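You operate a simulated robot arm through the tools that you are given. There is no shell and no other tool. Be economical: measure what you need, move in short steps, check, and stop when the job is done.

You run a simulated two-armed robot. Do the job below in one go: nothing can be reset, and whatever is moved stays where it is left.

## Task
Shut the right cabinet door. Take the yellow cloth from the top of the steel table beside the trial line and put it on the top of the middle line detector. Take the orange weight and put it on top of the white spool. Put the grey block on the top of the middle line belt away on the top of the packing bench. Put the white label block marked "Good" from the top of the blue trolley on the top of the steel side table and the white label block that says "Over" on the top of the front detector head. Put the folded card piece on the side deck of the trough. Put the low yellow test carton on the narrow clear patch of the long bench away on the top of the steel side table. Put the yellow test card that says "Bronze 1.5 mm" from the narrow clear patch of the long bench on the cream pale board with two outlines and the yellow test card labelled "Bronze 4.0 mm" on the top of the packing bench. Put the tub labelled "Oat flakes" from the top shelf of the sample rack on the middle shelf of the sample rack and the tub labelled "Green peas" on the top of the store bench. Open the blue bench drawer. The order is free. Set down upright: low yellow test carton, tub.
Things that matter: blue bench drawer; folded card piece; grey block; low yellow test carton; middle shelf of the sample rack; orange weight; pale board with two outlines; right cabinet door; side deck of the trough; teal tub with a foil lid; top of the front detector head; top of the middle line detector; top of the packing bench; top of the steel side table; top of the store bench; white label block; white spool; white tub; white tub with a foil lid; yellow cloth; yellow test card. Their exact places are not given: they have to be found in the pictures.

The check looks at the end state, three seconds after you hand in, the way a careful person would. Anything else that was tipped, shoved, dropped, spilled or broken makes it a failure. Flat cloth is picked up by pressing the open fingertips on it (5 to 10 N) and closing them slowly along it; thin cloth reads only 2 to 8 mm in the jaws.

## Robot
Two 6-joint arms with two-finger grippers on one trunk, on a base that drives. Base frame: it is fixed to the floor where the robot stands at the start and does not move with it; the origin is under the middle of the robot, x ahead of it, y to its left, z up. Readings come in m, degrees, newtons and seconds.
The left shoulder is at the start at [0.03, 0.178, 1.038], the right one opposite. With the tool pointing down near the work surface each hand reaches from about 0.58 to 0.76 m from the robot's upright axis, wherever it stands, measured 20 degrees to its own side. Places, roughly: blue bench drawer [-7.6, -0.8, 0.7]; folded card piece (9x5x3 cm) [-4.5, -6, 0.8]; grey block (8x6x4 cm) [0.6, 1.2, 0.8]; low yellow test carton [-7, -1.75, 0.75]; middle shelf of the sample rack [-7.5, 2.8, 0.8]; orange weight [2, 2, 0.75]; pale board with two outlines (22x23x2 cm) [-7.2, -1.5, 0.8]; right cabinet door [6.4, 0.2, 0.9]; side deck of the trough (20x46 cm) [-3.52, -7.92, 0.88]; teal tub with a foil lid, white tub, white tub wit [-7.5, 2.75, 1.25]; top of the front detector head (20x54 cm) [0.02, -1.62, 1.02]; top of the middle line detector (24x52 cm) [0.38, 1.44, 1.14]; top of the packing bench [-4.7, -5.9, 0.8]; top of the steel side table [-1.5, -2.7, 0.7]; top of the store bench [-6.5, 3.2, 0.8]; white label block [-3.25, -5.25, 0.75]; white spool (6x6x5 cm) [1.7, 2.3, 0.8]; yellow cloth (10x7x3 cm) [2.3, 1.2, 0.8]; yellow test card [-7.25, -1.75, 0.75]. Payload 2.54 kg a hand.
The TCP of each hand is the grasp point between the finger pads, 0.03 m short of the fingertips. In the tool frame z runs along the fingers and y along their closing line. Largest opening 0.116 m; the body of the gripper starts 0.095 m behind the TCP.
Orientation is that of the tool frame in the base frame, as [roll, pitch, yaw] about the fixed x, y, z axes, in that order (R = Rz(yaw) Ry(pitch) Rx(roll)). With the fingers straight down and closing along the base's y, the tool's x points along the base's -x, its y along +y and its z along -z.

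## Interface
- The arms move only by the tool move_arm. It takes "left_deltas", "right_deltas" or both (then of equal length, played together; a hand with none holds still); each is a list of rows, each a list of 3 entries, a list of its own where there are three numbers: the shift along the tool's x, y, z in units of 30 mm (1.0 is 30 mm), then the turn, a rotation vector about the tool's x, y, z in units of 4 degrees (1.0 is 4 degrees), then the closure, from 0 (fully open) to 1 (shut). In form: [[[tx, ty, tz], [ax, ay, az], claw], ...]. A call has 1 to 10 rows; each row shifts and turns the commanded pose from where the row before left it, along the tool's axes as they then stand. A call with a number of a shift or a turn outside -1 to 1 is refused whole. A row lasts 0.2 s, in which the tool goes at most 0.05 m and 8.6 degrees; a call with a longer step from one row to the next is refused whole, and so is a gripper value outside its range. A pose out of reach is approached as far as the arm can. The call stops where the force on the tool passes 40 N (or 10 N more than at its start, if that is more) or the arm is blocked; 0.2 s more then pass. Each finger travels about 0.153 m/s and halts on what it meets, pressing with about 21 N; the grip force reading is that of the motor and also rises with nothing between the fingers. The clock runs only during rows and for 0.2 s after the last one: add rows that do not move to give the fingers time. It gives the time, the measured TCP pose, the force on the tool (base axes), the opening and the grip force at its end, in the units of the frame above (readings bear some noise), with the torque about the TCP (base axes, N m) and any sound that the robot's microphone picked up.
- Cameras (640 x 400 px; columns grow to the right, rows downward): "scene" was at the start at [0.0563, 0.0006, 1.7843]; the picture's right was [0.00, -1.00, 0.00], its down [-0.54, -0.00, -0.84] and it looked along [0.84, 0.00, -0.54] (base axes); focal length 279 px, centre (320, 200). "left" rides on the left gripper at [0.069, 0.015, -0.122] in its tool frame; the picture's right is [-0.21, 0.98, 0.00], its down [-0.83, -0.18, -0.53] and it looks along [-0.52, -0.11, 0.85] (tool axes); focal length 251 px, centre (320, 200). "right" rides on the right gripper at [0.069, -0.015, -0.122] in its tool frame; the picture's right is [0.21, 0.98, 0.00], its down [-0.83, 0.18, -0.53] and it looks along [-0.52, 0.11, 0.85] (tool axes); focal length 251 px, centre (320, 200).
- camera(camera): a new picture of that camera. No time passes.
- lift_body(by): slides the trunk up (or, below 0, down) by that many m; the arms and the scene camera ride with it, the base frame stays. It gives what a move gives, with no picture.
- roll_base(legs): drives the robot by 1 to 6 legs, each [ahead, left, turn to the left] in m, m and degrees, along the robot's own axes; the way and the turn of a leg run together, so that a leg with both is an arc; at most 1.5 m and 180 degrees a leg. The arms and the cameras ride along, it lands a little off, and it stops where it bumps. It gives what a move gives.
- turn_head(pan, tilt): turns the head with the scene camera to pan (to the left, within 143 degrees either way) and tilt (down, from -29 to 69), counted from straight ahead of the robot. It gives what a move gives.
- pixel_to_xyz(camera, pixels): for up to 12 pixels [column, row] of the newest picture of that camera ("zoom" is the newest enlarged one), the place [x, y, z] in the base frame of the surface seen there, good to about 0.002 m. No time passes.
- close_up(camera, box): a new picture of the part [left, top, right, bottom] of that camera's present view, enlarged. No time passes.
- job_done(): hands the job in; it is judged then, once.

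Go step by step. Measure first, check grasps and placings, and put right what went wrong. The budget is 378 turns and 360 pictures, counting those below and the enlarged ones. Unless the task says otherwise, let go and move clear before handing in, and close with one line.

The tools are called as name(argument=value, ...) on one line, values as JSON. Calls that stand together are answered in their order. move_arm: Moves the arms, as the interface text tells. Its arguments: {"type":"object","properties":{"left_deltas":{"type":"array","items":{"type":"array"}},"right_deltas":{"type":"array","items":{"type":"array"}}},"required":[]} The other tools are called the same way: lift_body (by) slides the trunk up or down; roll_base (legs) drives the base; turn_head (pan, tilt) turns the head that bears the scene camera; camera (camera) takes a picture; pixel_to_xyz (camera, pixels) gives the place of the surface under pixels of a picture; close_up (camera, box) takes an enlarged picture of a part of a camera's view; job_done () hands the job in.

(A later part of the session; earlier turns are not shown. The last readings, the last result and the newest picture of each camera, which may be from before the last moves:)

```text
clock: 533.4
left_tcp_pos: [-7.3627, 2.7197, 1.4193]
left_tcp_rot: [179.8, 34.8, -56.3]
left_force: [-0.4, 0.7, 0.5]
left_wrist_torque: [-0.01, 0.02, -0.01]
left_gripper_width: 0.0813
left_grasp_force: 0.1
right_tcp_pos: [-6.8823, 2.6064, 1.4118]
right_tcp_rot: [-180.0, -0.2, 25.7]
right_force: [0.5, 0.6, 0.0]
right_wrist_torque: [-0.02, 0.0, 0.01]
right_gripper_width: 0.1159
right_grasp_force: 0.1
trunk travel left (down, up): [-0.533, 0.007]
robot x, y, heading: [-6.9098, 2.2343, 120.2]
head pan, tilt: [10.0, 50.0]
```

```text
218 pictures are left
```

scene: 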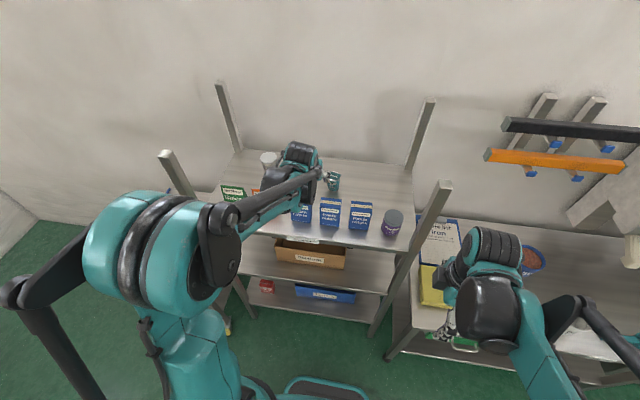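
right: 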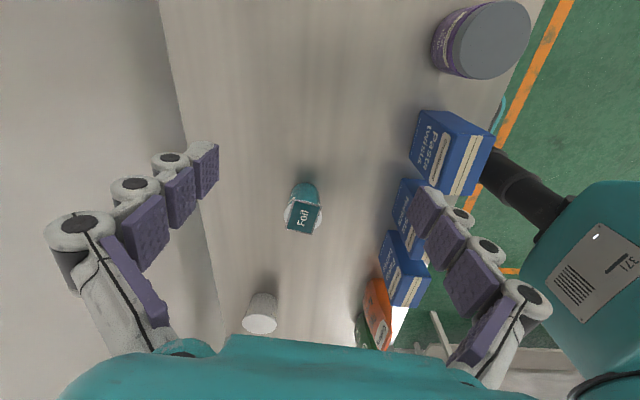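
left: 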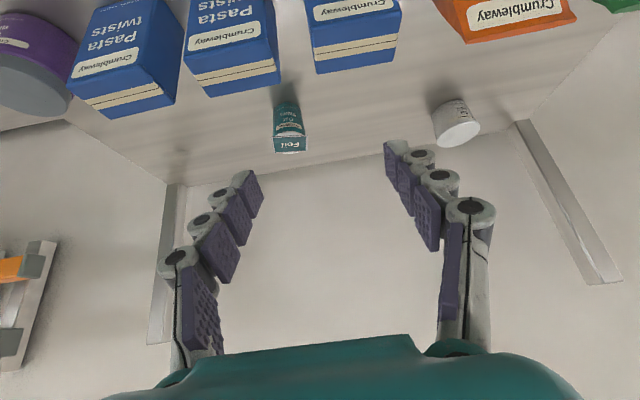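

Reach needs another 0.17 m. I'll drive it, then line the left tool up on an axis through the Oat flakes tub.

roll_base(legs=[[0.17, 0, 0]])

move_arm(left_deltas=[[[0.83, -0.39, -0.57], [0, 0, 0], 0.3], [[0.83, -0.39, -0.57], [0, 0, 0], 0.3], [[0.83, -0.39, -0.57], [0, 0, 0], 0.3], [[0.83, -0.39, -0.57], [0, 0, 0], 0.3]])

camera(camera="left")

pixel_to_xyz(camera="left", pixels=[[290, 150]])

```text
clock: 534.8
left_tcp_pos: [-7.448, 2.8618, 1.4209]
left_tcp_rot: [179.8, 34.8, -56.2]
left_force: [0.9, -0.5, 0.5]
left_wrist_torque: [0.01, 0.0, -0.02]
left_gripper_width: 0.0812
left_grasp_force: 0.1
right_tcp_pos: [-6.9676, 2.7509, 1.4135]
right_tcp_rot: [-179.8, -0.1, 25.8]
right_force: [0.9, -0.3, 0.2]
right_wrist_torque: [0.01, 0.04, 0.02]
right_gripper_width: 0.1158
right_grasp_force: 0.1
trunk travel left (down, up): [-0.533, 0.007]
robot x, y, heading: [-6.9965, 2.3819, 120.4]
head pan, tilt: [10.0, 50.0]
```

```text
clock: 535.8
left_tcp_pos: [-7.3405, 2.7926, 1.4208]
left_tcp_rot: [179.8, 34.9, -56.3]
left_force: [0.1, -1.5, -0.4]
left_wrist_torque: [0.04, 0.02, -0.05]
left_gripper_width: 0.0811
left_grasp_force: 0.1
right_tcp_pos: [-6.9674, 2.7516, 1.4127]
right_tcp_rot: [-179.8, 0.0, 25.8]
right_force: [0.9, -1.0, 0.5]
right_wrist_torque: [0.02, 0.03, -0.02]
right_gripper_width: 0.1159
right_grasp_force: 0.0
trunk travel left (down, up): [-0.533, 0.007]
robot x, y, heading: [-6.9984, 2.3761, 120.4]
head pan, tilt: [10.0, 50.0]
```

```text
217 pictures are left
```

left: 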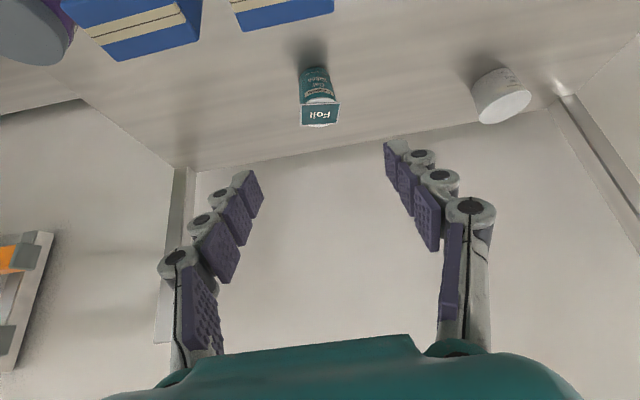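

```text
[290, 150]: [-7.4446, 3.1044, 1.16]
```

The tub is centred between the fingers. Refine its position from this view.

pixel_to_xyz(camera="left", pixels=[[302, 106], [338, 105], [303, 124], [335, 124], [320, 114], [314, 72], [302, 85], [328, 85]])

```text
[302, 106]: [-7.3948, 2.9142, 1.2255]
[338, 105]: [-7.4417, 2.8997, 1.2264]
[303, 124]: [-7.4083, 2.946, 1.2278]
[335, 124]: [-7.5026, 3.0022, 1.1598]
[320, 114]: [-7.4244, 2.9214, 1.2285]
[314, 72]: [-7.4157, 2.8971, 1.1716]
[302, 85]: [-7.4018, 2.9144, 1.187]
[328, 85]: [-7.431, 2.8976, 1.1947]
```

Advancing 0.267 m along the tool axis to the tub.

move_arm(left_deltas=[[[0.05, -0.04, 1], [0, 0, 0], 0.3], [[0, 0, 1], [0, 0, 0], 0.3], [[0, 0, 1], [0, 0, 0], 0.3], [[0, 0, 1], [0, 0, 0], 0.3], [[0, 0, 1], [0, 0, 0], 0.3], [[0, 0, 1], [0, 0, 0], 0.3], [[0, 0, 1], [0, 0, 0], 0.3], [[0, 0, 1], [0, 0, 0], 0.3], [[0, 0, 0.85], [0, 0, 0], 0.3]])

camera(camera="left")

camera(camera="scene")

```text
clock: 537.7
left_tcp_pos: [-7.4175, 2.8999, 1.227]
left_tcp_rot: [179.6, 34.9, -56.4]
left_force: [-0.3, 0.9, 29.2]
left_wrist_torque: [-3.39, -1.92, 0.01]
left_gripper_width: 0.081
left_grasp_force: 0.2
right_tcp_pos: [-6.9663, 2.7499, 1.4144]
right_tcp_rot: [-179.9, -0.1, 26.0]
right_force: [0.0, -0.1, -0.3]
right_wrist_torque: [0.02, 0.05, -0.02]
right_gripper_width: 0.1162
right_grasp_force: 0.1
trunk travel left (down, up): [-0.533, 0.007]
robot x, y, heading: [-6.9966, 2.3831, 120.4]
head pan, tilt: [10.0, 50.0]
stopped in row 9 (left hand): the force on the tool passed its limit at 90 N (the readings are from after the stop); the commanded pose is now the measured one
```

```text
216 pictures are left
```

left: 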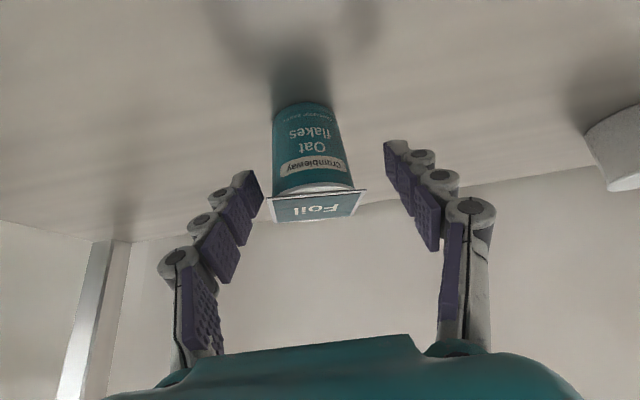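

```text
215 pictures are left
```

scene: 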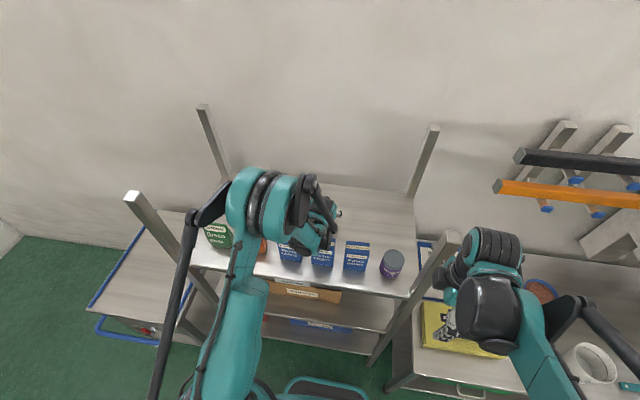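

Contact: the wrist presses on a pasta box (29 N upward). I'll retreat along the axis right away and look.

move_arm(left_deltas=[[[-0.3, 0, -0.8], [0, 0, 0], 0.3], [[-0.3, 0, -1], [0, 0, 0], 0.3], [[0, 0, -1], [0, 0, 0], 0.3], [[0, 0, -1], [0, 0, 0], 0.3], [[0, 0, -1], [0, 0, 0], 0.3], [[0, 0, -1], [0, 0, 0], 0.3]])

camera(camera="left")

close_up(camera="scene", box=[180, 170, 436, 330])

```text
clock: 539.1
left_tcp_pos: [-7.3741, 2.8308, 1.3776]
left_tcp_rot: [179.6, 34.8, -56.4]
left_force: [0.4, -0.2, 1.2]
left_wrist_torque: [-0.02, -0.03, -0.01]
left_gripper_width: 0.0815
left_grasp_force: 0.0
right_tcp_pos: [-6.9672, 2.7528, 1.4139]
right_tcp_rot: [180.0, -0.1, 25.8]
right_force: [0.1, 0.2, -0.3]
right_wrist_torque: [0.02, 0.01, 0.02]
right_gripper_width: 0.116
right_grasp_force: 0.0
trunk travel left (down, up): [-0.533, 0.007]
robot x, y, heading: [-6.9911, 2.3791, 120.7]
head pan, tilt: [10.0, 50.0]
```

```text
214 pictures are left
```

left: 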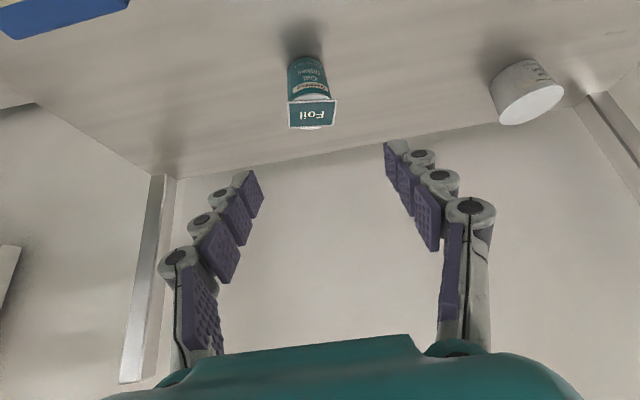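

```text
2.50 times, centred on (308, 250) of scene
```

zoom: 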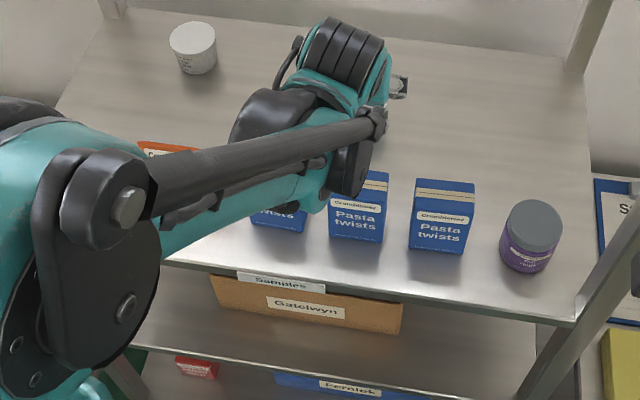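

Boxes are unmoved. I'll reduce the tilt to about 23° so the wrist stays behind the boxes, and realign.

move_arm(left_deltas=[[[0, 0, -1], [0, 0, 0], 0.3], [[0, 0, -0.7], [0, 0, 0], 0.3], [[0, 0, 0], [0, 1, 0], 0.3], [[0, 0, 0], [0, 1, 0], 0.3], [[0, 0, 0], [0, 1, 0], 0.3], [[0, 0, 0], [0, 0, 0], 0.3]])

camera(camera="left")

pixel_to_xyz(camera="left", pixels=[[320, 100], [320, 200]])

```text
clock: 540.5
left_tcp_pos: [-7.356, 2.807, 1.4194]
left_tcp_rot: [179.7, 22.7, -56.3]
left_force: [0.2, 0.4, -0.1]
left_wrist_torque: [-0.01, -0.01, 0.01]
left_gripper_width: 0.0812
left_grasp_force: 0.0
right_tcp_pos: [-6.9684, 2.7527, 1.4126]
right_tcp_rot: [180.0, -0.2, 25.8]
right_force: [0.0, 0.4, -0.7]
right_wrist_torque: [-0.02, -0.04, -0.02]
right_gripper_width: 0.1158
right_grasp_force: 0.0
trunk travel left (down, up): [-0.533, 0.007]
robot x, y, heading: [-6.9969, 2.3833, 120.4]
head pan, tilt: [10.0, 50.0]
```

```text
212 pictures are left
```

left: 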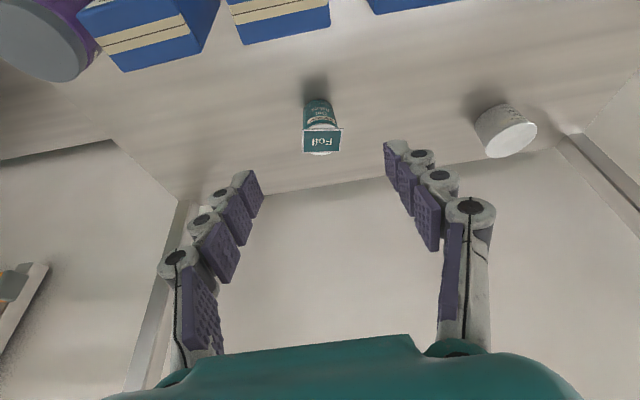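

```text
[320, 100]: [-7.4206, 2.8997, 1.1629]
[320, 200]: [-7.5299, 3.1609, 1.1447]
```

Realigned; approaching along the new axis.

move_arm(left_deltas=[[[-0.63, -0.11, 0.5], [0, 0, 0], 0.3], [[-0.63, -0.11, 0.8], [0, 0, 0], 0.3], [[0, 0, 1], [0, 0, 0], 0.3], [[0, 0, 1], [0, 0, 0], 0.3], [[0, 0, 1], [0, 0, 0], 0.3], [[0, 0, 1], [0, 0, 0], 0.3], [[0, 0, 1], [0, 0, 0], 0.3], [[0, 0, 0.9], [0, 0, 0], 0.3]])

camera(camera="left")

camera(camera="scene")

```text
clock: 542.3
left_tcp_pos: [-7.4148, 2.9111, 1.2328]
left_tcp_rot: [179.7, 22.8, -56.4]
left_force: [-0.7, -0.4, -0.5]
left_wrist_torque: [-0.04, 0.02, 0.0]
left_gripper_width: 0.0809
left_grasp_force: 0.2
right_tcp_pos: [-6.969, 2.7536, 1.4138]
right_tcp_rot: [-180.0, -0.1, 25.8]
right_force: [-0.5, -0.6, 0.0]
right_wrist_torque: [-0.01, -0.04, 0.0]
right_gripper_width: 0.1161
right_grasp_force: 0.0
trunk travel left (down, up): [-0.533, 0.007]
robot x, y, heading: [-6.9922, 2.3851, 120.5]
head pan, tilt: [10.0, 50.0]
```

```text
211 pictures are left
```

left: 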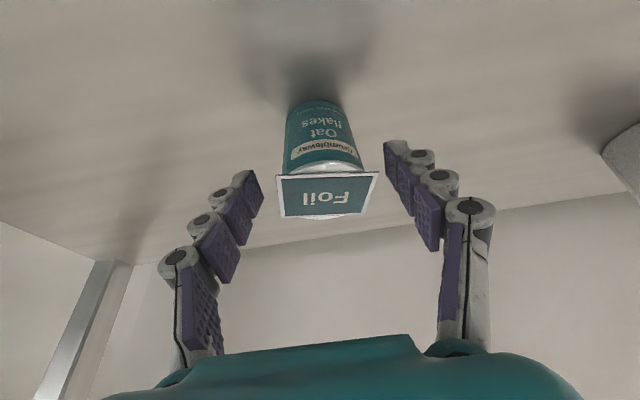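

```text
210 pictures are left
```

scene: 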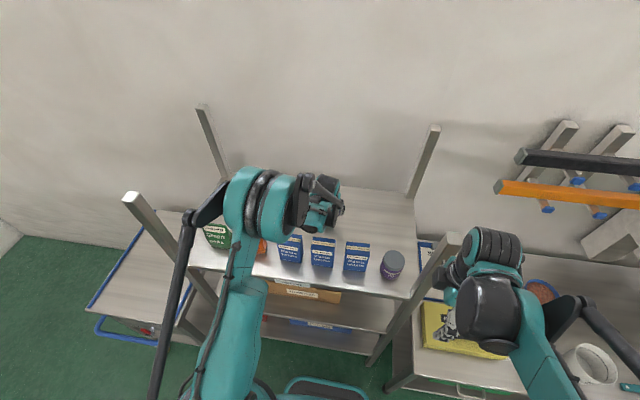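

Clear this time. Last 35 mm, then close.

move_arm(left_deltas=[[[0, 0, 0.6], [0, 0, 0], 0.3], [[0, 0, 0.55], [0, 0, 0], 0.3], [[0, 0, 0], [0, 0, 0], 0.5], [[0, 0, 0], [0, 0, 0], 0.75], [[0, 0, 0], [0, 0, 0], 1], [[0, 0, 0], [0, 0, 0], 1]])

camera(camera="left")

```text
clock: 543.7
left_tcp_pos: [-7.424, 2.9218, 1.2039]
left_tcp_rot: [179.7, 22.7, -56.3]
left_force: [0.2, 0.5, 0.0]
left_wrist_torque: [0.01, -0.04, -0.02]
left_gripper_width: 0.054
left_grasp_force: 21.1
right_tcp_pos: [-6.9682, 2.7527, 1.412]
right_tcp_rot: [-179.9, -0.1, 25.8]
right_force: [-0.9, -0.1, -0.1]
right_wrist_torque: [0.02, -0.01, -0.01]
right_gripper_width: 0.116
right_grasp_force: 0.2
trunk travel left (down, up): [-0.533, 0.007]
robot x, y, heading: [-6.9979, 2.3794, 120.4]
head pan, tilt: [10.0, 50.0]
```

```text
209 pictures are left
```

left: 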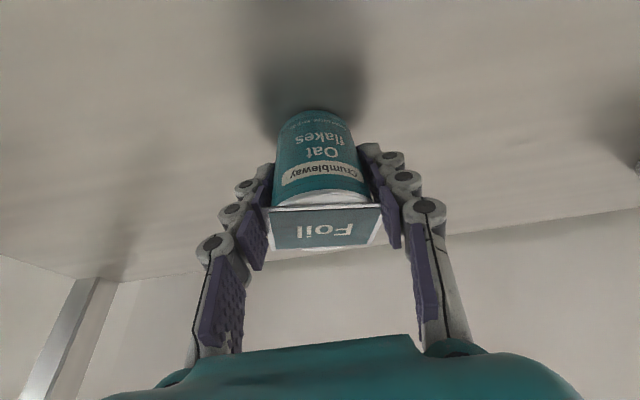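

Held at 54 mm. Lifting vertically.

move_arm(left_deltas=[[[-0.386, 0, -0.92], [0, 0, 0], 1], [[-0.386, 0, -0.92], [0, 0, 0], 1], [[-0.386, 0, -0.92], [0, 0, 0], 1], [[-0.386, 0, -0.92], [0, 0, 0], 1], [[-0.386, 0, -0.92], [0, 0, 0], 1], [[-0.386, 0, -0.92], [0, 0, 0], 1], [[-0.386, 0, -0.92], [0, 0, 0], 1]])

roll_base(legs=[[-0.5, 0, 0]])

turn_head(pan=20, tilt=45)

camera(camera="scene")

```text
clock: 545.3
left_tcp_pos: [-7.422, 2.9181, 1.4131]
left_tcp_rot: [179.7, 22.8, -56.2]
left_force: [-1.0, -0.7, -1.4]
left_wrist_torque: [0.04, -0.01, -0.01]
left_gripper_width: 0.0539
left_grasp_force: 21.0
right_tcp_pos: [-6.9688, 2.7531, 1.4131]
right_tcp_rot: [-179.9, -0.2, 25.9]
right_force: [-0.3, -0.8, 0.3]
right_wrist_torque: [0.04, 0.04, 0.02]
right_gripper_width: 0.1159
right_grasp_force: 0.1
trunk travel left (down, up): [-0.533, 0.007]
robot x, y, heading: [-6.9938, 2.3816, 120.4]
head pan, tilt: [10.0, 50.0]
```

```text
clock: 548.2
left_tcp_pos: [-7.1776, 2.485, 1.4128]
left_tcp_rot: [179.7, 22.6, -55.1]
left_force: [-0.4, -0.2, -1.1]
left_wrist_torque: [0.01, 0.01, 0.0]
left_gripper_width: 0.0539
left_grasp_force: 21.1
right_tcp_pos: [-6.7199, 2.327, 1.4131]
right_tcp_rot: [-180.0, -0.1, 27.0]
right_force: [0.0, 0.4, -1.0]
right_wrist_torque: [-0.01, 0.0, 0.0]
right_gripper_width: 0.1158
right_grasp_force: 0.0
trunk travel left (down, up): [-0.533, 0.007]
robot x, y, heading: [-6.74, 1.9563, 121.6]
head pan, tilt: [10.0, 50.0]
```

```text
clock: 548.9
left_tcp_pos: [-7.1758, 2.4848, 1.4135]
left_tcp_rot: [179.7, 22.8, -55.1]
left_force: [0.3, 0.5, -1.0]
left_wrist_torque: [-0.01, 0.01, 0.02]
left_gripper_width: 0.054
left_grasp_force: 20.9
right_tcp_pos: [-6.7193, 2.3266, 1.412]
right_tcp_rot: [-179.9, -0.1, 27.0]
right_force: [-0.5, -0.7, 0.2]
right_wrist_torque: [0.0, 0.0, 0.0]
right_gripper_width: 0.1162
right_grasp_force: 0.0
trunk travel left (down, up): [-0.533, 0.007]
robot x, y, heading: [-6.7385, 1.9577, 121.3]
head pan, tilt: [20.0, 45.0]
```

```text
208 pictures are left
```

scene: 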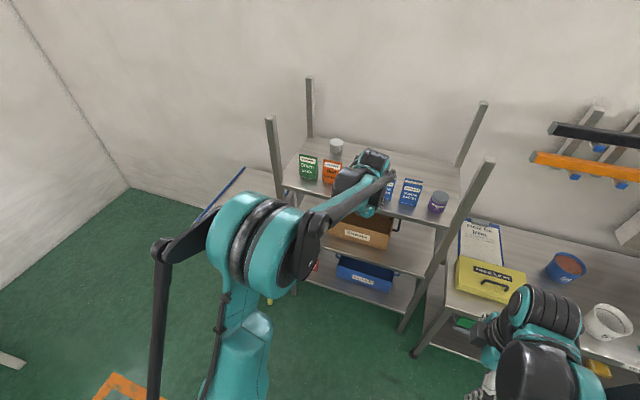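

Middle shelf is free right of the brown box, at about (410,250). Zoom and measure.

close_up(camera="scene", box=[300, 150, 476, 300])

pixel_to_xyz(camera="scene", pixels=[[405, 245], [415, 255], [405, 262], [395, 268], [388, 235], [390, 255], [422, 275], [445, 222], [430, 225], [440, 255], [330, 252], [412, 238]])

```text
2.67 times, centred on (388, 225) of scene
```

zoom: 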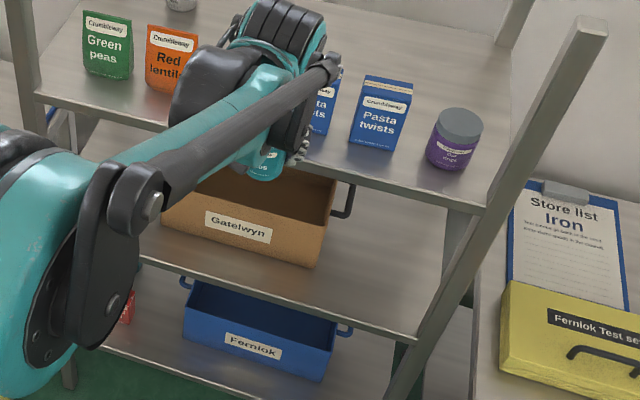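

```text
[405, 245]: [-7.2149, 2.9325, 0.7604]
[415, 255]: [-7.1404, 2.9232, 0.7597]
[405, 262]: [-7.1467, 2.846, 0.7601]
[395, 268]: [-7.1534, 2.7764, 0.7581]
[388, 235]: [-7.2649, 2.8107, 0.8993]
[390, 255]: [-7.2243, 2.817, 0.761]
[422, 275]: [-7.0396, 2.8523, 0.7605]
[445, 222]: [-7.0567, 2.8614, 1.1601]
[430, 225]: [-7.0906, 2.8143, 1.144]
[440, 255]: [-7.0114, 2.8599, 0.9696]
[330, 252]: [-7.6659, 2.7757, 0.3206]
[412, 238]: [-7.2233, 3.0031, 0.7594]
```

Spot on the middle shelf: (−7.141,2.840), z 0.760. I'll stage in front of it, turn to square up and lower the trunk.

roll_base(legs=[[0, 0, -9.3], [0.03, -0.116, 0]])

lift_body(by=-0.5)

camera(camera="left")

camera(camera="scene")

```text
clock: 550.8
left_tcp_pos: [-6.9949, 2.617, 1.4134]
left_tcp_rot: [179.7, 22.8, -64.1]
left_force: [-0.3, -0.4, -0.9]
left_wrist_torque: [-0.02, 0.01, -0.01]
left_gripper_width: 0.0538
left_grasp_force: 21.3
right_tcp_pos: [-6.5655, 2.3912, 1.412]
right_tcp_rot: [-179.9, -0.1, 18.0]
right_force: [-0.6, 1.1, 0.8]
right_wrist_torque: [-0.03, 0.02, 0.0]
right_gripper_width: 0.1158
right_grasp_force: 0.0
trunk travel left (down, up): [-0.533, 0.007]
robot x, y, heading: [-6.6441, 2.0241, 112.5]
head pan, tilt: [20.0, 45.0]
```

```text
refused: -0.5 is not a number from -0.4 to 0.4
```

```text
206 pictures are left
```

left: 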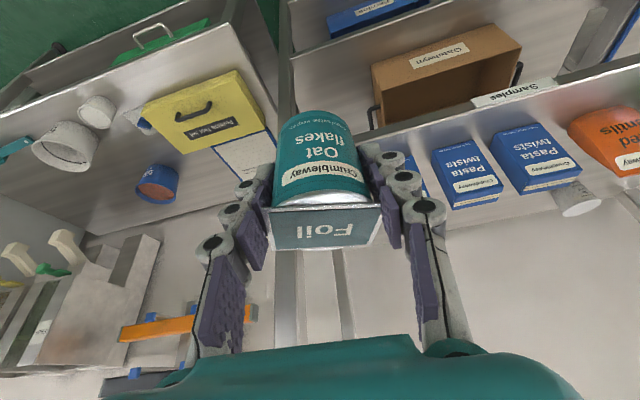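

```text
205 pictures are left
```

scene: 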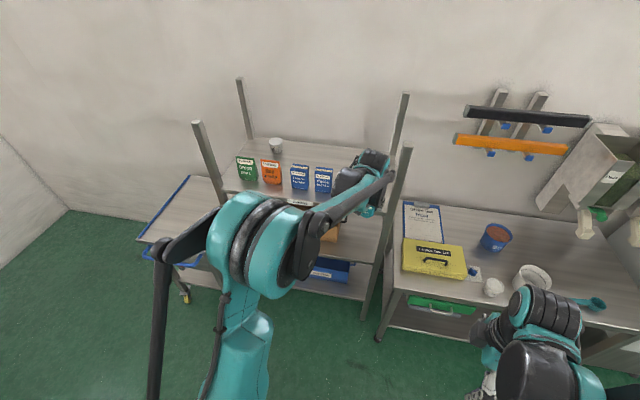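

Lowering in two steps.

lift_body(by=-0.4)

lift_body(by=-0.1)

camera(camera="left")

camera(camera="scene")

```text
clock: 554.7
left_tcp_pos: [-6.9935, 2.6188, 1.0124]
left_tcp_rot: [179.7, 22.8, -64.1]
left_force: [0.4, 0.2, -1.4]
left_wrist_torque: [0.0, 0.0, -0.02]
left_gripper_width: 0.0537
left_grasp_force: 21.0
right_tcp_pos: [-6.5663, 2.3922, 1.0131]
right_tcp_rot: [-179.9, -0.1, 18.0]
right_force: [0.5, -0.2, 1.1]
right_wrist_torque: [0.0, 0.04, -0.04]
right_gripper_width: 0.1159
right_grasp_force: 0.1
trunk travel left (down, up): [-0.133, 0.407]
robot x, y, heading: [-6.6407, 2.0267, 112.8]
head pan, tilt: [20.0, 45.0]
```

```text
clock: 556.0
left_tcp_pos: [-6.992, 2.6178, 0.9116]
left_tcp_rot: [179.7, 22.8, -64.1]
left_force: [0.2, -0.5, -1.5]
left_wrist_torque: [-0.02, 0.01, -0.01]
left_gripper_width: 0.0539
left_grasp_force: 21.5
right_tcp_pos: [-6.5661, 2.3906, 0.9139]
right_tcp_rot: [-180.0, 0.0, 17.9]
right_force: [-0.7, 0.0, 0.3]
right_wrist_torque: [-0.01, 0.01, -0.04]
right_gripper_width: 0.1158
right_grasp_force: 0.1
trunk travel left (down, up): [-0.033, 0.507]
robot x, y, heading: [-6.6399, 2.0338, 112.4]
head pan, tilt: [20.0, 45.0]
```

```text
204 pictures are left
```

left: 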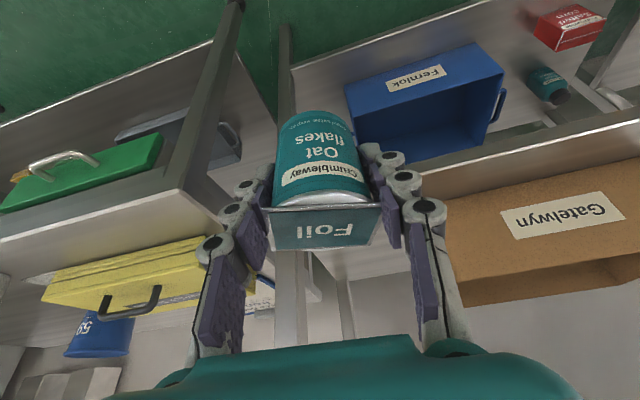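

```text
203 pictures are left
```

scene: 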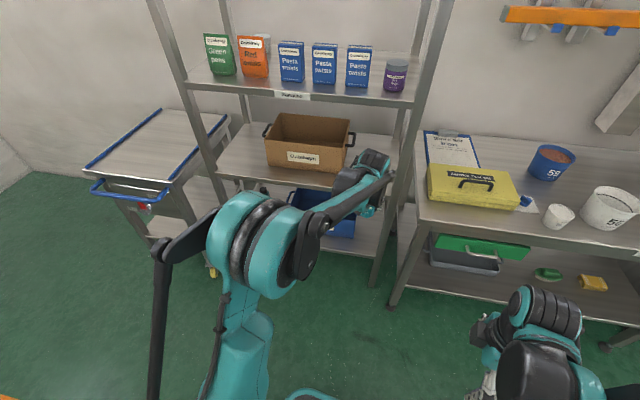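

Clear view. I'll lower the hand to z 0.84 and align, then drive the hand into the shelf opening.

move_arm(left_deltas=[[[0.31, 0.37, 0.73], [0, 0, 0], 1], [[0.31, 0.37, 0.73], [0, 0, 0], 1], [[0.31, 0.37, 0.73], [0, 0, 0], 1]])

roll_base(legs=[[0.19, 0.012, 0]])

camera(camera="left")

camera(camera="scene")

```text
clock: 556.8
left_tcp_pos: [-7.0232, 2.604, 0.8423]
left_tcp_rot: [179.7, 22.8, -64.1]
left_force: [-0.7, -0.5, -1.6]
left_wrist_torque: [0.0, 0.01, -0.01]
left_gripper_width: 0.0539
left_grasp_force: 20.7
right_tcp_pos: [-6.5662, 2.3919, 0.9126]
right_tcp_rot: [-179.9, 0.0, 18.0]
right_force: [0.3, 0.7, -0.4]
right_wrist_torque: [0.0, 0.03, -0.03]
right_gripper_width: 0.1159
right_grasp_force: 0.1
trunk travel left (down, up): [-0.033, 0.507]
robot x, y, heading: [-6.6446, 2.0276, 112.6]
head pan, tilt: [20.0, 45.0]
```

```text
clock: 558.3
left_tcp_pos: [-7.1086, 2.774, 0.8427]
left_tcp_rot: [179.7, 22.6, -64.0]
left_force: [0.0, 0.5, -1.2]
left_wrist_torque: [-0.02, 0.01, -0.02]
left_gripper_width: 0.054
left_grasp_force: 21.1
right_tcp_pos: [-6.6503, 2.5625, 0.9128]
right_tcp_rot: [179.9, 0.0, 18.1]
right_force: [0.7, 0.2, -0.9]
right_wrist_torque: [-0.02, -0.01, 0.0]
right_gripper_width: 0.1161
right_grasp_force: 0.1
trunk travel left (down, up): [-0.033, 0.507]
robot x, y, heading: [-6.724, 2.1951, 112.7]
head pan, tilt: [20.0, 45.0]
```

```text
202 pictures are left
```

left: 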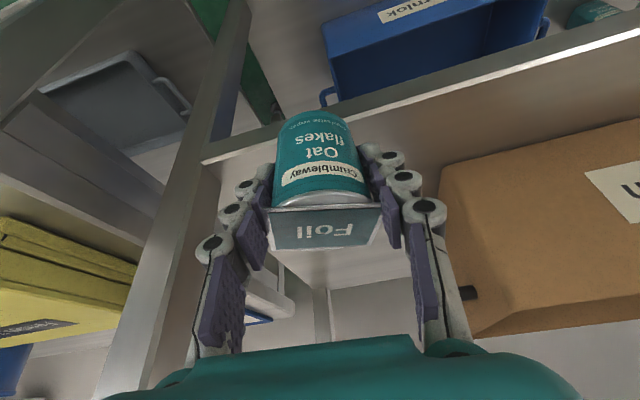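

```text
201 pictures are left
```

scene: 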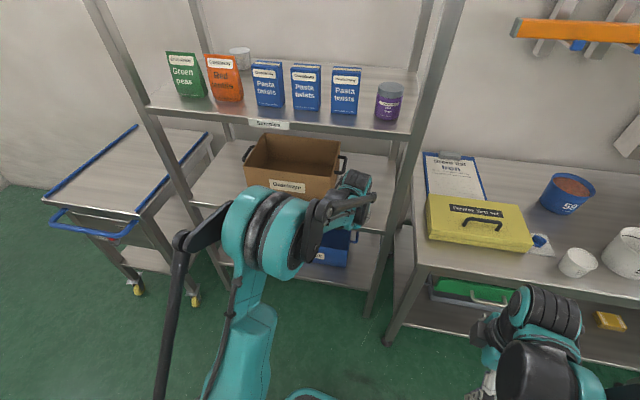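

Entering cleanly; measuring the shelf edge for the last bit.

pixel_to_xyz(camera="left", pixels=[[212, 158], [400, 112], [240, 165], [480, 110], [430, 150], [330, 280]])

```text
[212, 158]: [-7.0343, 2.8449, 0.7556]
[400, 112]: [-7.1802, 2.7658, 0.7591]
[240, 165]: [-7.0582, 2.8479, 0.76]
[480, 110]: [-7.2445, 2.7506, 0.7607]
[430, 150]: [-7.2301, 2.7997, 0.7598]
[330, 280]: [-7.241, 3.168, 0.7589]
```

Edge found; moving 7 cm inward then lowering onto the shelf.

move_arm(left_deltas=[[[-0.74, 0.03, 0.31], [0, 0, 0], 1], [[-0.74, 0.03, 0.31], [0, 0, 0], 1], [[-0.74, 0.03, 0.31], [0, 0, 0], 1], [[0.2, 0, 0.5], [0, 0, 0], 1], [[0.18, 0, 0.4], [0, 0, 0], 1], [[0.04, 0, 0.1], [0, 0, 0], 1], [[0, 0, 0], [0, 0, 0], 1]])

camera(camera="left")

camera(camera="scene")

```text
clock: 559.9
left_tcp_pos: [-7.141, 2.8385, 0.8099]
left_tcp_rot: [179.7, 22.6, -64.0]
left_force: [0.2, -0.1, -1.1]
left_wrist_torque: [-0.01, -0.01, -0.01]
left_gripper_width: 0.0538
left_grasp_force: 20.8
right_tcp_pos: [-6.6509, 2.5599, 0.9128]
right_tcp_rot: [-179.9, 0.0, 18.1]
right_force: [0.1, 0.8, -0.1]
right_wrist_torque: [-0.02, 0.01, 0.0]
right_gripper_width: 0.1159
right_grasp_force: 0.0
trunk travel left (down, up): [-0.033, 0.507]
robot x, y, heading: [-6.7257, 2.1936, 112.6]
head pan, tilt: [20.0, 45.0]
```

```text
200 pictures are left
```

left: 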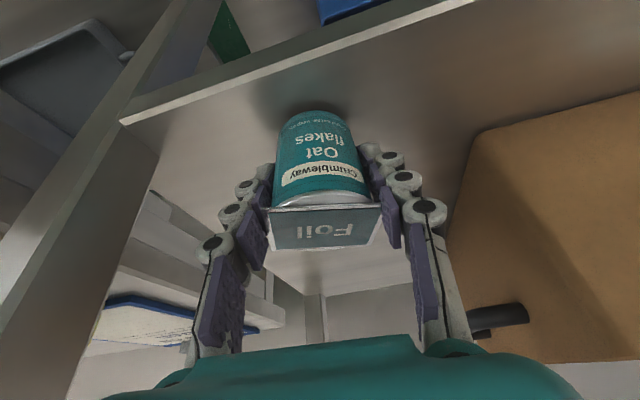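

```text
199 pictures are left
```

scene: 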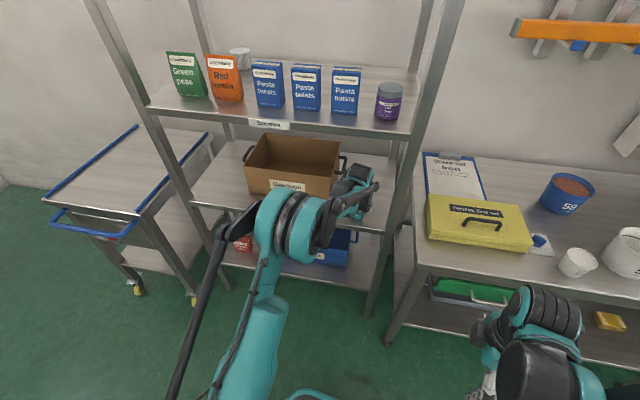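

7 mm to go. Lower, open slightly, withdraw along the tool axis.

move_arm(left_deltas=[[[0.04, 0, 0.1], [0, 0, 0], 1], [[0.04, 0, 0.1], [0, 0, 0], 1], [[0.01, 0, 0.02], [0, 0, 0], 0.6], [[0, 0, 0], [0, 0, 0], 0.42], [[0, 0, 0], [0, 0, 0], 0.42], [[0, 0, 0], [0, 0, 0], 0.42]])

camera(camera="left")

```text
clock: 561.3
left_tcp_pos: [-7.1417, 2.8381, 0.8039]
left_tcp_rot: [179.8, 22.7, -64.0]
left_force: [-0.5, 0.8, -0.1]
left_wrist_torque: [0.03, 0.04, 0.01]
left_gripper_width: 0.0675
left_grasp_force: 0.0
right_tcp_pos: [-6.6508, 2.5608, 0.9136]
right_tcp_rot: [-179.9, -0.1, 18.1]
right_force: [-0.7, 0.6, 0.2]
right_wrist_torque: [0.03, 0.0, -0.02]
right_gripper_width: 0.1159
right_grasp_force: 0.2
trunk travel left (down, up): [-0.033, 0.507]
robot x, y, heading: [-6.7247, 2.198, 112.7]
head pan, tilt: [20.0, 45.0]
```

```text
198 pictures are left
```

left: 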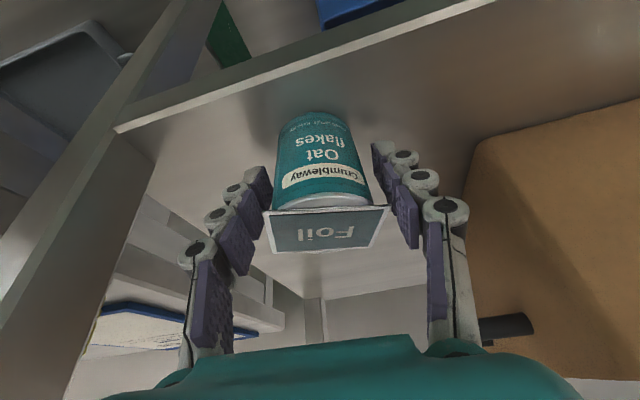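

A touch more opening, then withdraw.

move_arm(left_deltas=[[[0, 0, 0], [0, 0, 0], 0.37], [[0, 0, 0], [0, 0, 0], 0.37], [[0, 0, -0.5], [0, 0, 0], 0.37], [[0, 0, -0.8], [0, 0, 0], 0.37], [[0, 0, -0.8], [0, 0, 0], 0.37], [[0, 0, -0.8], [0, 0, 0], 0.37], [[0, 0, -0.8], [0, 0, 0], 0.37]])

camera(camera="left")

```text
clock: 562.9
left_tcp_pos: [-7.1244, 2.7951, 0.906]
left_tcp_rot: [179.7, 22.7, -64.0]
left_force: [-0.6, 0.0, 0.3]
left_wrist_torque: [-0.02, -0.04, 0.01]
left_gripper_width: 0.0731
left_grasp_force: 0.0
right_tcp_pos: [-6.649, 2.561, 0.912]
right_tcp_rot: [-180.0, -0.1, 18.1]
right_force: [0.1, 0.1, 0.0]
right_wrist_torque: [0.01, 0.03, 0.0]
right_gripper_width: 0.1161
right_grasp_force: 0.0
trunk travel left (down, up): [-0.033, 0.507]
robot x, y, heading: [-6.7249, 2.1988, 112.6]
head pan, tilt: [20.0, 45.0]
```

```text
197 pictures are left
```

left: 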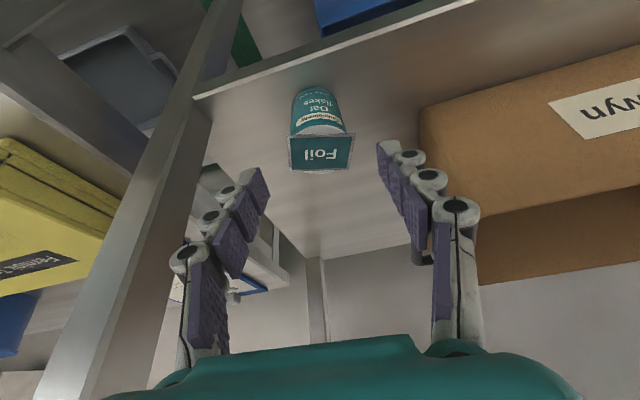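

"Oat flakes" stands on the middle shelf. I'll back out, raise, un-tilt the hand and drive toward the long bench.

roll_base(legs=[[-0.5, 0, 0]])

move_arm(left_deltas=[[[0, 0, 0], [0, 1, 0], 0], [[0, 0, 0], [0, 1, 0], 0], [[0, 0, 0], [0, 1, 0], 0], [[0, 0, 0], [0, 1, 0], 0], [[0, 0, 0], [0, 1, 0], 0], [[0, 0, 0], [0, 0.68, 0], 0]])

lift_body(by=0.4)

roll_base(legs=[[0, 0, 100], [0.9, -0.1, 0]])

turn_head(pan=0, tilt=35)

camera(camera="scene")

```text
clock: 565.9
left_tcp_pos: [-6.9268, 2.3334, 0.9057]
left_tcp_rot: [179.7, 22.7, -64.6]
left_force: [0.4, 0.1, 0.9]
left_wrist_torque: [0.01, 0.0, -0.02]
left_gripper_width: 0.0733
left_grasp_force: 0.0
right_tcp_pos: [-6.4547, 2.0946, 0.9137]
right_tcp_rot: [179.9, -0.1, 17.5]
right_force: [0.1, 0.1, -0.2]
right_wrist_torque: [0.03, -0.02, -0.02]
right_gripper_width: 0.1158
right_grasp_force: 0.1
trunk travel left (down, up): [-0.033, 0.507]
robot x, y, heading: [-6.5326, 1.7308, 112.0]
head pan, tilt: [20.0, 45.0]
```

```text
clock: 567.3
left_tcp_pos: [-6.9282, 2.335, 0.9046]
left_tcp_rot: [179.7, 0.0, -64.5]
left_force: [0.3, 1.2, 0.4]
left_wrist_torque: [-0.01, 0.02, 0.01]
left_gripper_width: 0.116
left_grasp_force: 0.0
right_tcp_pos: [-6.4553, 2.0952, 0.9129]
right_tcp_rot: [-179.9, 0.0, 17.5]
right_force: [-0.1, -0.2, -0.4]
right_wrist_torque: [-0.03, 0.01, -0.02]
right_gripper_width: 0.1158
right_grasp_force: 0.1
trunk travel left (down, up): [-0.033, 0.507]
robot x, y, heading: [-6.5368, 1.7347, 112.1]
head pan, tilt: [20.0, 45.0]
```

```text
clock: 571.1
left_tcp_pos: [-6.927, 2.3338, 1.3027]
left_tcp_rot: [179.8, 0.0, -64.5]
left_force: [-0.1, 0.6, 0.7]
left_wrist_torque: [0.01, 0.01, 0.0]
left_gripper_width: 0.1162
left_grasp_force: 0.1
right_tcp_pos: [-6.4557, 2.095, 1.3138]
right_tcp_rot: [-179.9, -0.1, 17.5]
right_force: [0.3, 0.3, 0.2]
right_wrist_torque: [-0.01, -0.01, 0.02]
right_gripper_width: 0.116
right_grasp_force: 0.0
trunk travel left (down, up): [-0.433, 0.107]
robot x, y, heading: [-6.5331, 1.7334, 112.4]
head pan, tilt: [20.0, 45.0]
```

```text
clock: 580.2
left_tcp_pos: [-7.8649, 0.8023, 1.3036]
left_tcp_rot: [179.7, 0.1, 37.3]
left_force: [0.1, -0.6, -0.7]
left_wrist_torque: [-0.03, 0.02, 0.0]
left_gripper_width: 0.1157
left_grasp_force: 0.2
right_tcp_pos: [-7.7265, 1.3124, 1.3127]
right_tcp_rot: [-179.9, -0.1, 119.3]
right_force: [0.3, -0.5, 0.7]
right_wrist_torque: [0.0, -0.01, 0.0]
right_gripper_width: 0.116
right_grasp_force: 0.0
trunk travel left (down, up): [-0.433, 0.107]
robot x, y, heading: [-7.3537, 1.308, -146.1]
head pan, tilt: [20.0, 45.0]
```

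```text
clock: 581.0
left_tcp_pos: [-7.8643, 0.8017, 1.3044]
left_tcp_rot: [179.7, 0.0, 37.3]
left_force: [0.0, -0.3, -0.2]
left_wrist_torque: [-0.02, 0.0, -0.02]
left_gripper_width: 0.1162
left_grasp_force: 0.0
right_tcp_pos: [-7.7253, 1.3129, 1.3143]
right_tcp_rot: [-179.9, 0.0, 119.2]
right_force: [0.1, -0.2, 0.0]
right_wrist_torque: [0.01, 0.01, -0.01]
right_gripper_width: 0.1161
right_grasp_force: 0.1
trunk travel left (down, up): [-0.433, 0.107]
robot x, y, heading: [-7.3558, 1.3066, -146.0]
head pan, tilt: [0.0, 35.0]
```

```text
196 pictures are left
```

scene: 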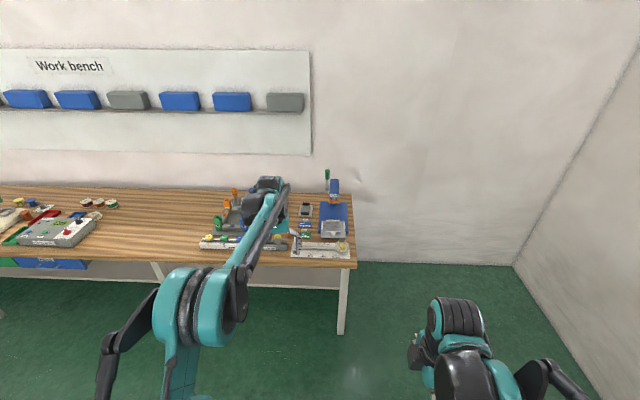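

I'm facing the bench's north end. Measuring its front edge and drawers.

pixel_to_xyz(camera="scene", pixels=[[352, 262], [150, 258], [20, 255], [45, 264], [340, 330], [160, 285], [10, 250], [230, 262]])

turn_head(pan=35, tilt=35)

camera(camera="scene")

```text
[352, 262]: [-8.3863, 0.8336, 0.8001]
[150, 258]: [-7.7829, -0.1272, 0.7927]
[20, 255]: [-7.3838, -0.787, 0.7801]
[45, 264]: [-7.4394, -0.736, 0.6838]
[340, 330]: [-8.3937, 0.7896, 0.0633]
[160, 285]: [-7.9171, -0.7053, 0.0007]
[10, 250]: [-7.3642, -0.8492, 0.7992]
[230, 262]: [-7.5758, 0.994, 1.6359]
```

```text
clock: 582.1
left_tcp_pos: [-7.8647, 0.8014, 1.3033]
left_tcp_rot: [179.7, 0.0, 37.3]
left_force: [0.5, 0.1, 0.3]
left_wrist_torque: [-0.01, -0.01, 0.03]
left_gripper_width: 0.1156
left_grasp_force: 0.0
right_tcp_pos: [-7.7271, 1.3131, 1.3128]
right_tcp_rot: [-179.9, 0.0, 119.3]
right_force: [-0.2, -0.1, 0.3]
right_wrist_torque: [0.01, 0.02, -0.01]
right_gripper_width: 0.1161
right_grasp_force: 0.0
trunk travel left (down, up): [-0.433, 0.107]
robot x, y, heading: [-7.3579, 1.305, -146.2]
head pan, tilt: [35.0, 35.0]
```

```text
195 pictures are left
```

scene: 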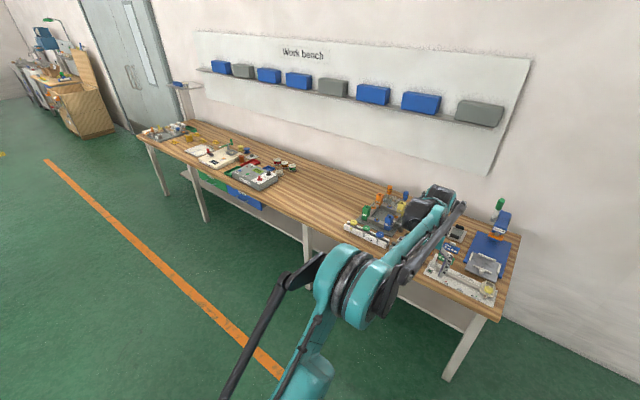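

Bench front runs from (−8.39,0.83) to (−7.36,−0.85) and on. I'll drive along it to the south part.

roll_base(legs=[[0.3, 1.22, 0], [0.3, 1.22, -2.5]])

turn_head(pan=0, tilt=50)

camera(camera="scene")

```text
clock: 594.6
left_tcp_pos: [-6.9532, -1.5851, 1.304]
left_tcp_rot: [179.7, 0.0, 36.6]
left_force: [-0.1, -0.7, -0.4]
left_wrist_torque: [0.01, 0.0, -0.01]
left_gripper_width: 0.1161
left_grasp_force: 0.1
right_tcp_pos: [-6.8095, -1.0769, 1.3121]
right_tcp_rot: [-179.9, 0.0, 118.5]
right_force: [-0.3, 0.5, 0.0]
right_wrist_torque: [-0.02, 0.01, -0.01]
right_gripper_width: 0.1159
right_grasp_force: 0.0
trunk travel left (down, up): [-0.433, 0.107]
robot x, y, heading: [-6.4377, -1.083, -146.7]
head pan, tilt: [35.0, 35.0]
```

```text
clock: 595.6
left_tcp_pos: [-6.9531, -1.5857, 1.305]
left_tcp_rot: [179.8, 0.0, 36.6]
left_force: [0.6, -1.0, -0.4]
left_wrist_torque: [-0.01, 0.02, 0.02]
left_gripper_width: 0.1155
left_grasp_force: 0.1
right_tcp_pos: [-6.8101, -1.0771, 1.3125]
right_tcp_rot: [-179.9, -0.2, 118.5]
right_force: [0.0, 0.1, -0.2]
right_wrist_torque: [0.0, -0.02, 0.02]
right_gripper_width: 0.1161
right_grasp_force: 0.0
trunk travel left (down, up): [-0.433, 0.107]
robot x, y, heading: [-6.4361, -1.0861, -146.7]
head pan, tilt: [0.0, 50.0]
```

```text
194 pictures are left
```

scene: 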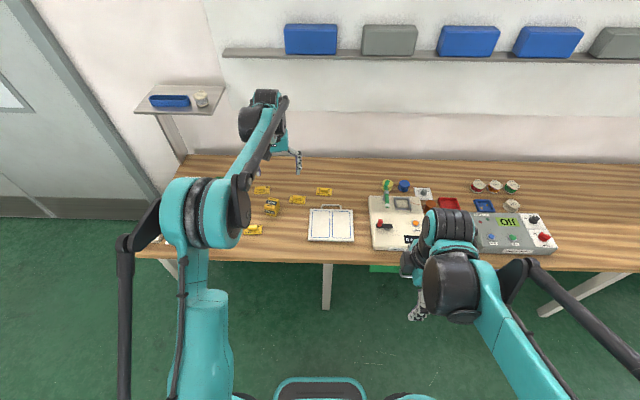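

The pale board is at (330,225) and yellow items at (250–325,190–230). Zooming.

close_up(camera="scene", box=[230, 170, 374, 260])

pixel_to_xyz(camera="zoom", pixels=[[128, 83], [310, 130], [420, 95], [185, 140], [185, 165], [105, 265], [350, 315], [545, 320], [365, 180], [535, 185], [455, 250], [250, 230]])

```text
4.44 times, centred on (302, 215) of scene
```

zoom: 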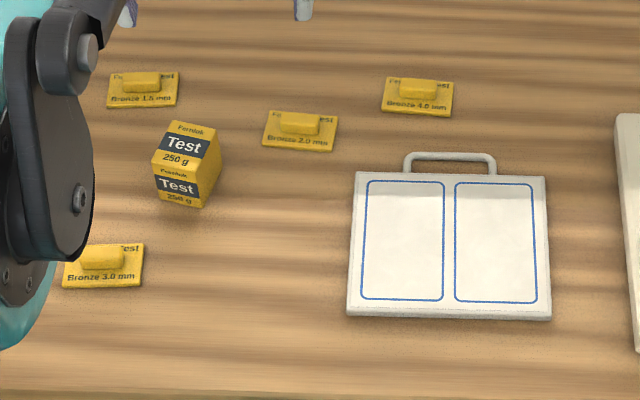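

```text
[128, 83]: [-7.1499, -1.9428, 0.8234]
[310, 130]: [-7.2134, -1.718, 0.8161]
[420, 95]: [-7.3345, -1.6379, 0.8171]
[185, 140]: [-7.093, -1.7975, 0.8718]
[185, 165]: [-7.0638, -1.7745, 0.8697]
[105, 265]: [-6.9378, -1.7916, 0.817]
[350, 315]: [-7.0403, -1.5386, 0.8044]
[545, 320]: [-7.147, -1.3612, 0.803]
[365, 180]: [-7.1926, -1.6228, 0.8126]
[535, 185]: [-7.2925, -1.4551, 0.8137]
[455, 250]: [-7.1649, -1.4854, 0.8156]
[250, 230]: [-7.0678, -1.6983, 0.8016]
```

Bronze 1.5 is at zoom (140,85), 4.0 at (418,95), carton at (185,165). I'll check the little side shelf at the bench's left end before moving.

pixel_to_xyz(camera="scene", pixels=[[136, 111], [222, 90], [205, 112], [175, 140], [148, 258], [310, 262], [325, 308], [180, 285]])

camera(camera="left")

```text
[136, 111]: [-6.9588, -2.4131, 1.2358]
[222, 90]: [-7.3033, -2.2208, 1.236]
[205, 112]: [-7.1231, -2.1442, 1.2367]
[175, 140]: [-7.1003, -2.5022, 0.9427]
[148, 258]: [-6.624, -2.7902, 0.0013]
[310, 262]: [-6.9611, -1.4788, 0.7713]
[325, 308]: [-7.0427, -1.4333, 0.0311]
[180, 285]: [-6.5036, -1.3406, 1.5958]
```

```text
192 pictures are left
```

left: 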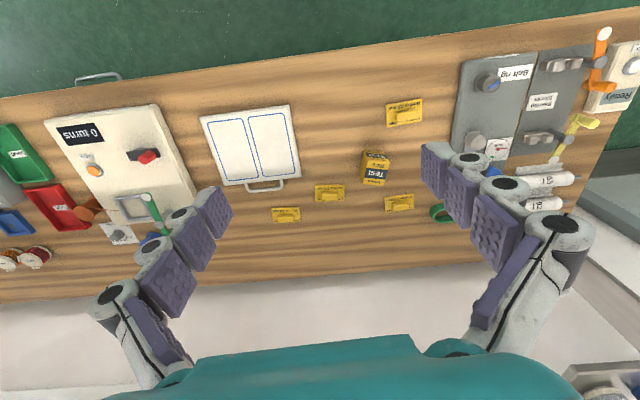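

The left-hand view shows all the cards from above; zoom there and measure.

close_up(camera="left", box=[190, 90, 446, 230])

pixel_to_xyz(camera="left", pixels=[[398, 203], [386, 197], [411, 195], [391, 211], [413, 207], [286, 214], [274, 209], [300, 208], [375, 155], [362, 154], [390, 156], [376, 180]])

```text
2.50 times, centred on (318, 160) of left
```

zoom: 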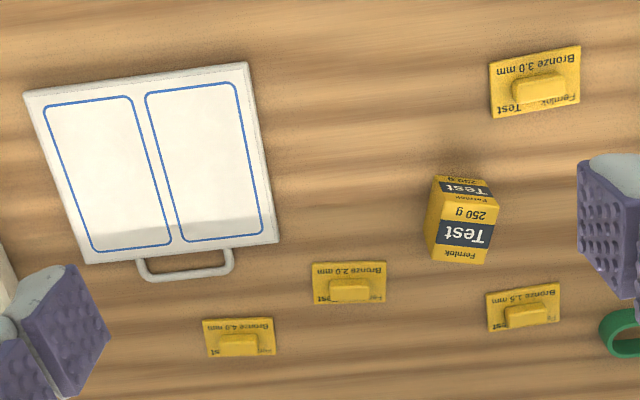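

```text
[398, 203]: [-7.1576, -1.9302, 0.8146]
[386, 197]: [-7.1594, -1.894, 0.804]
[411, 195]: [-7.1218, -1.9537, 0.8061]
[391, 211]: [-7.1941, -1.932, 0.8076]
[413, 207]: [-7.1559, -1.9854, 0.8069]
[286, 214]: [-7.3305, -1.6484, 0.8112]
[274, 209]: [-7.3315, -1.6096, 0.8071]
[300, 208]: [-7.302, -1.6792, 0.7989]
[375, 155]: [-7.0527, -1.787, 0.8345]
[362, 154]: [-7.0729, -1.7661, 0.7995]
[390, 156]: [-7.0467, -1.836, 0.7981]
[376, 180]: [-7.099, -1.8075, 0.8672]
```

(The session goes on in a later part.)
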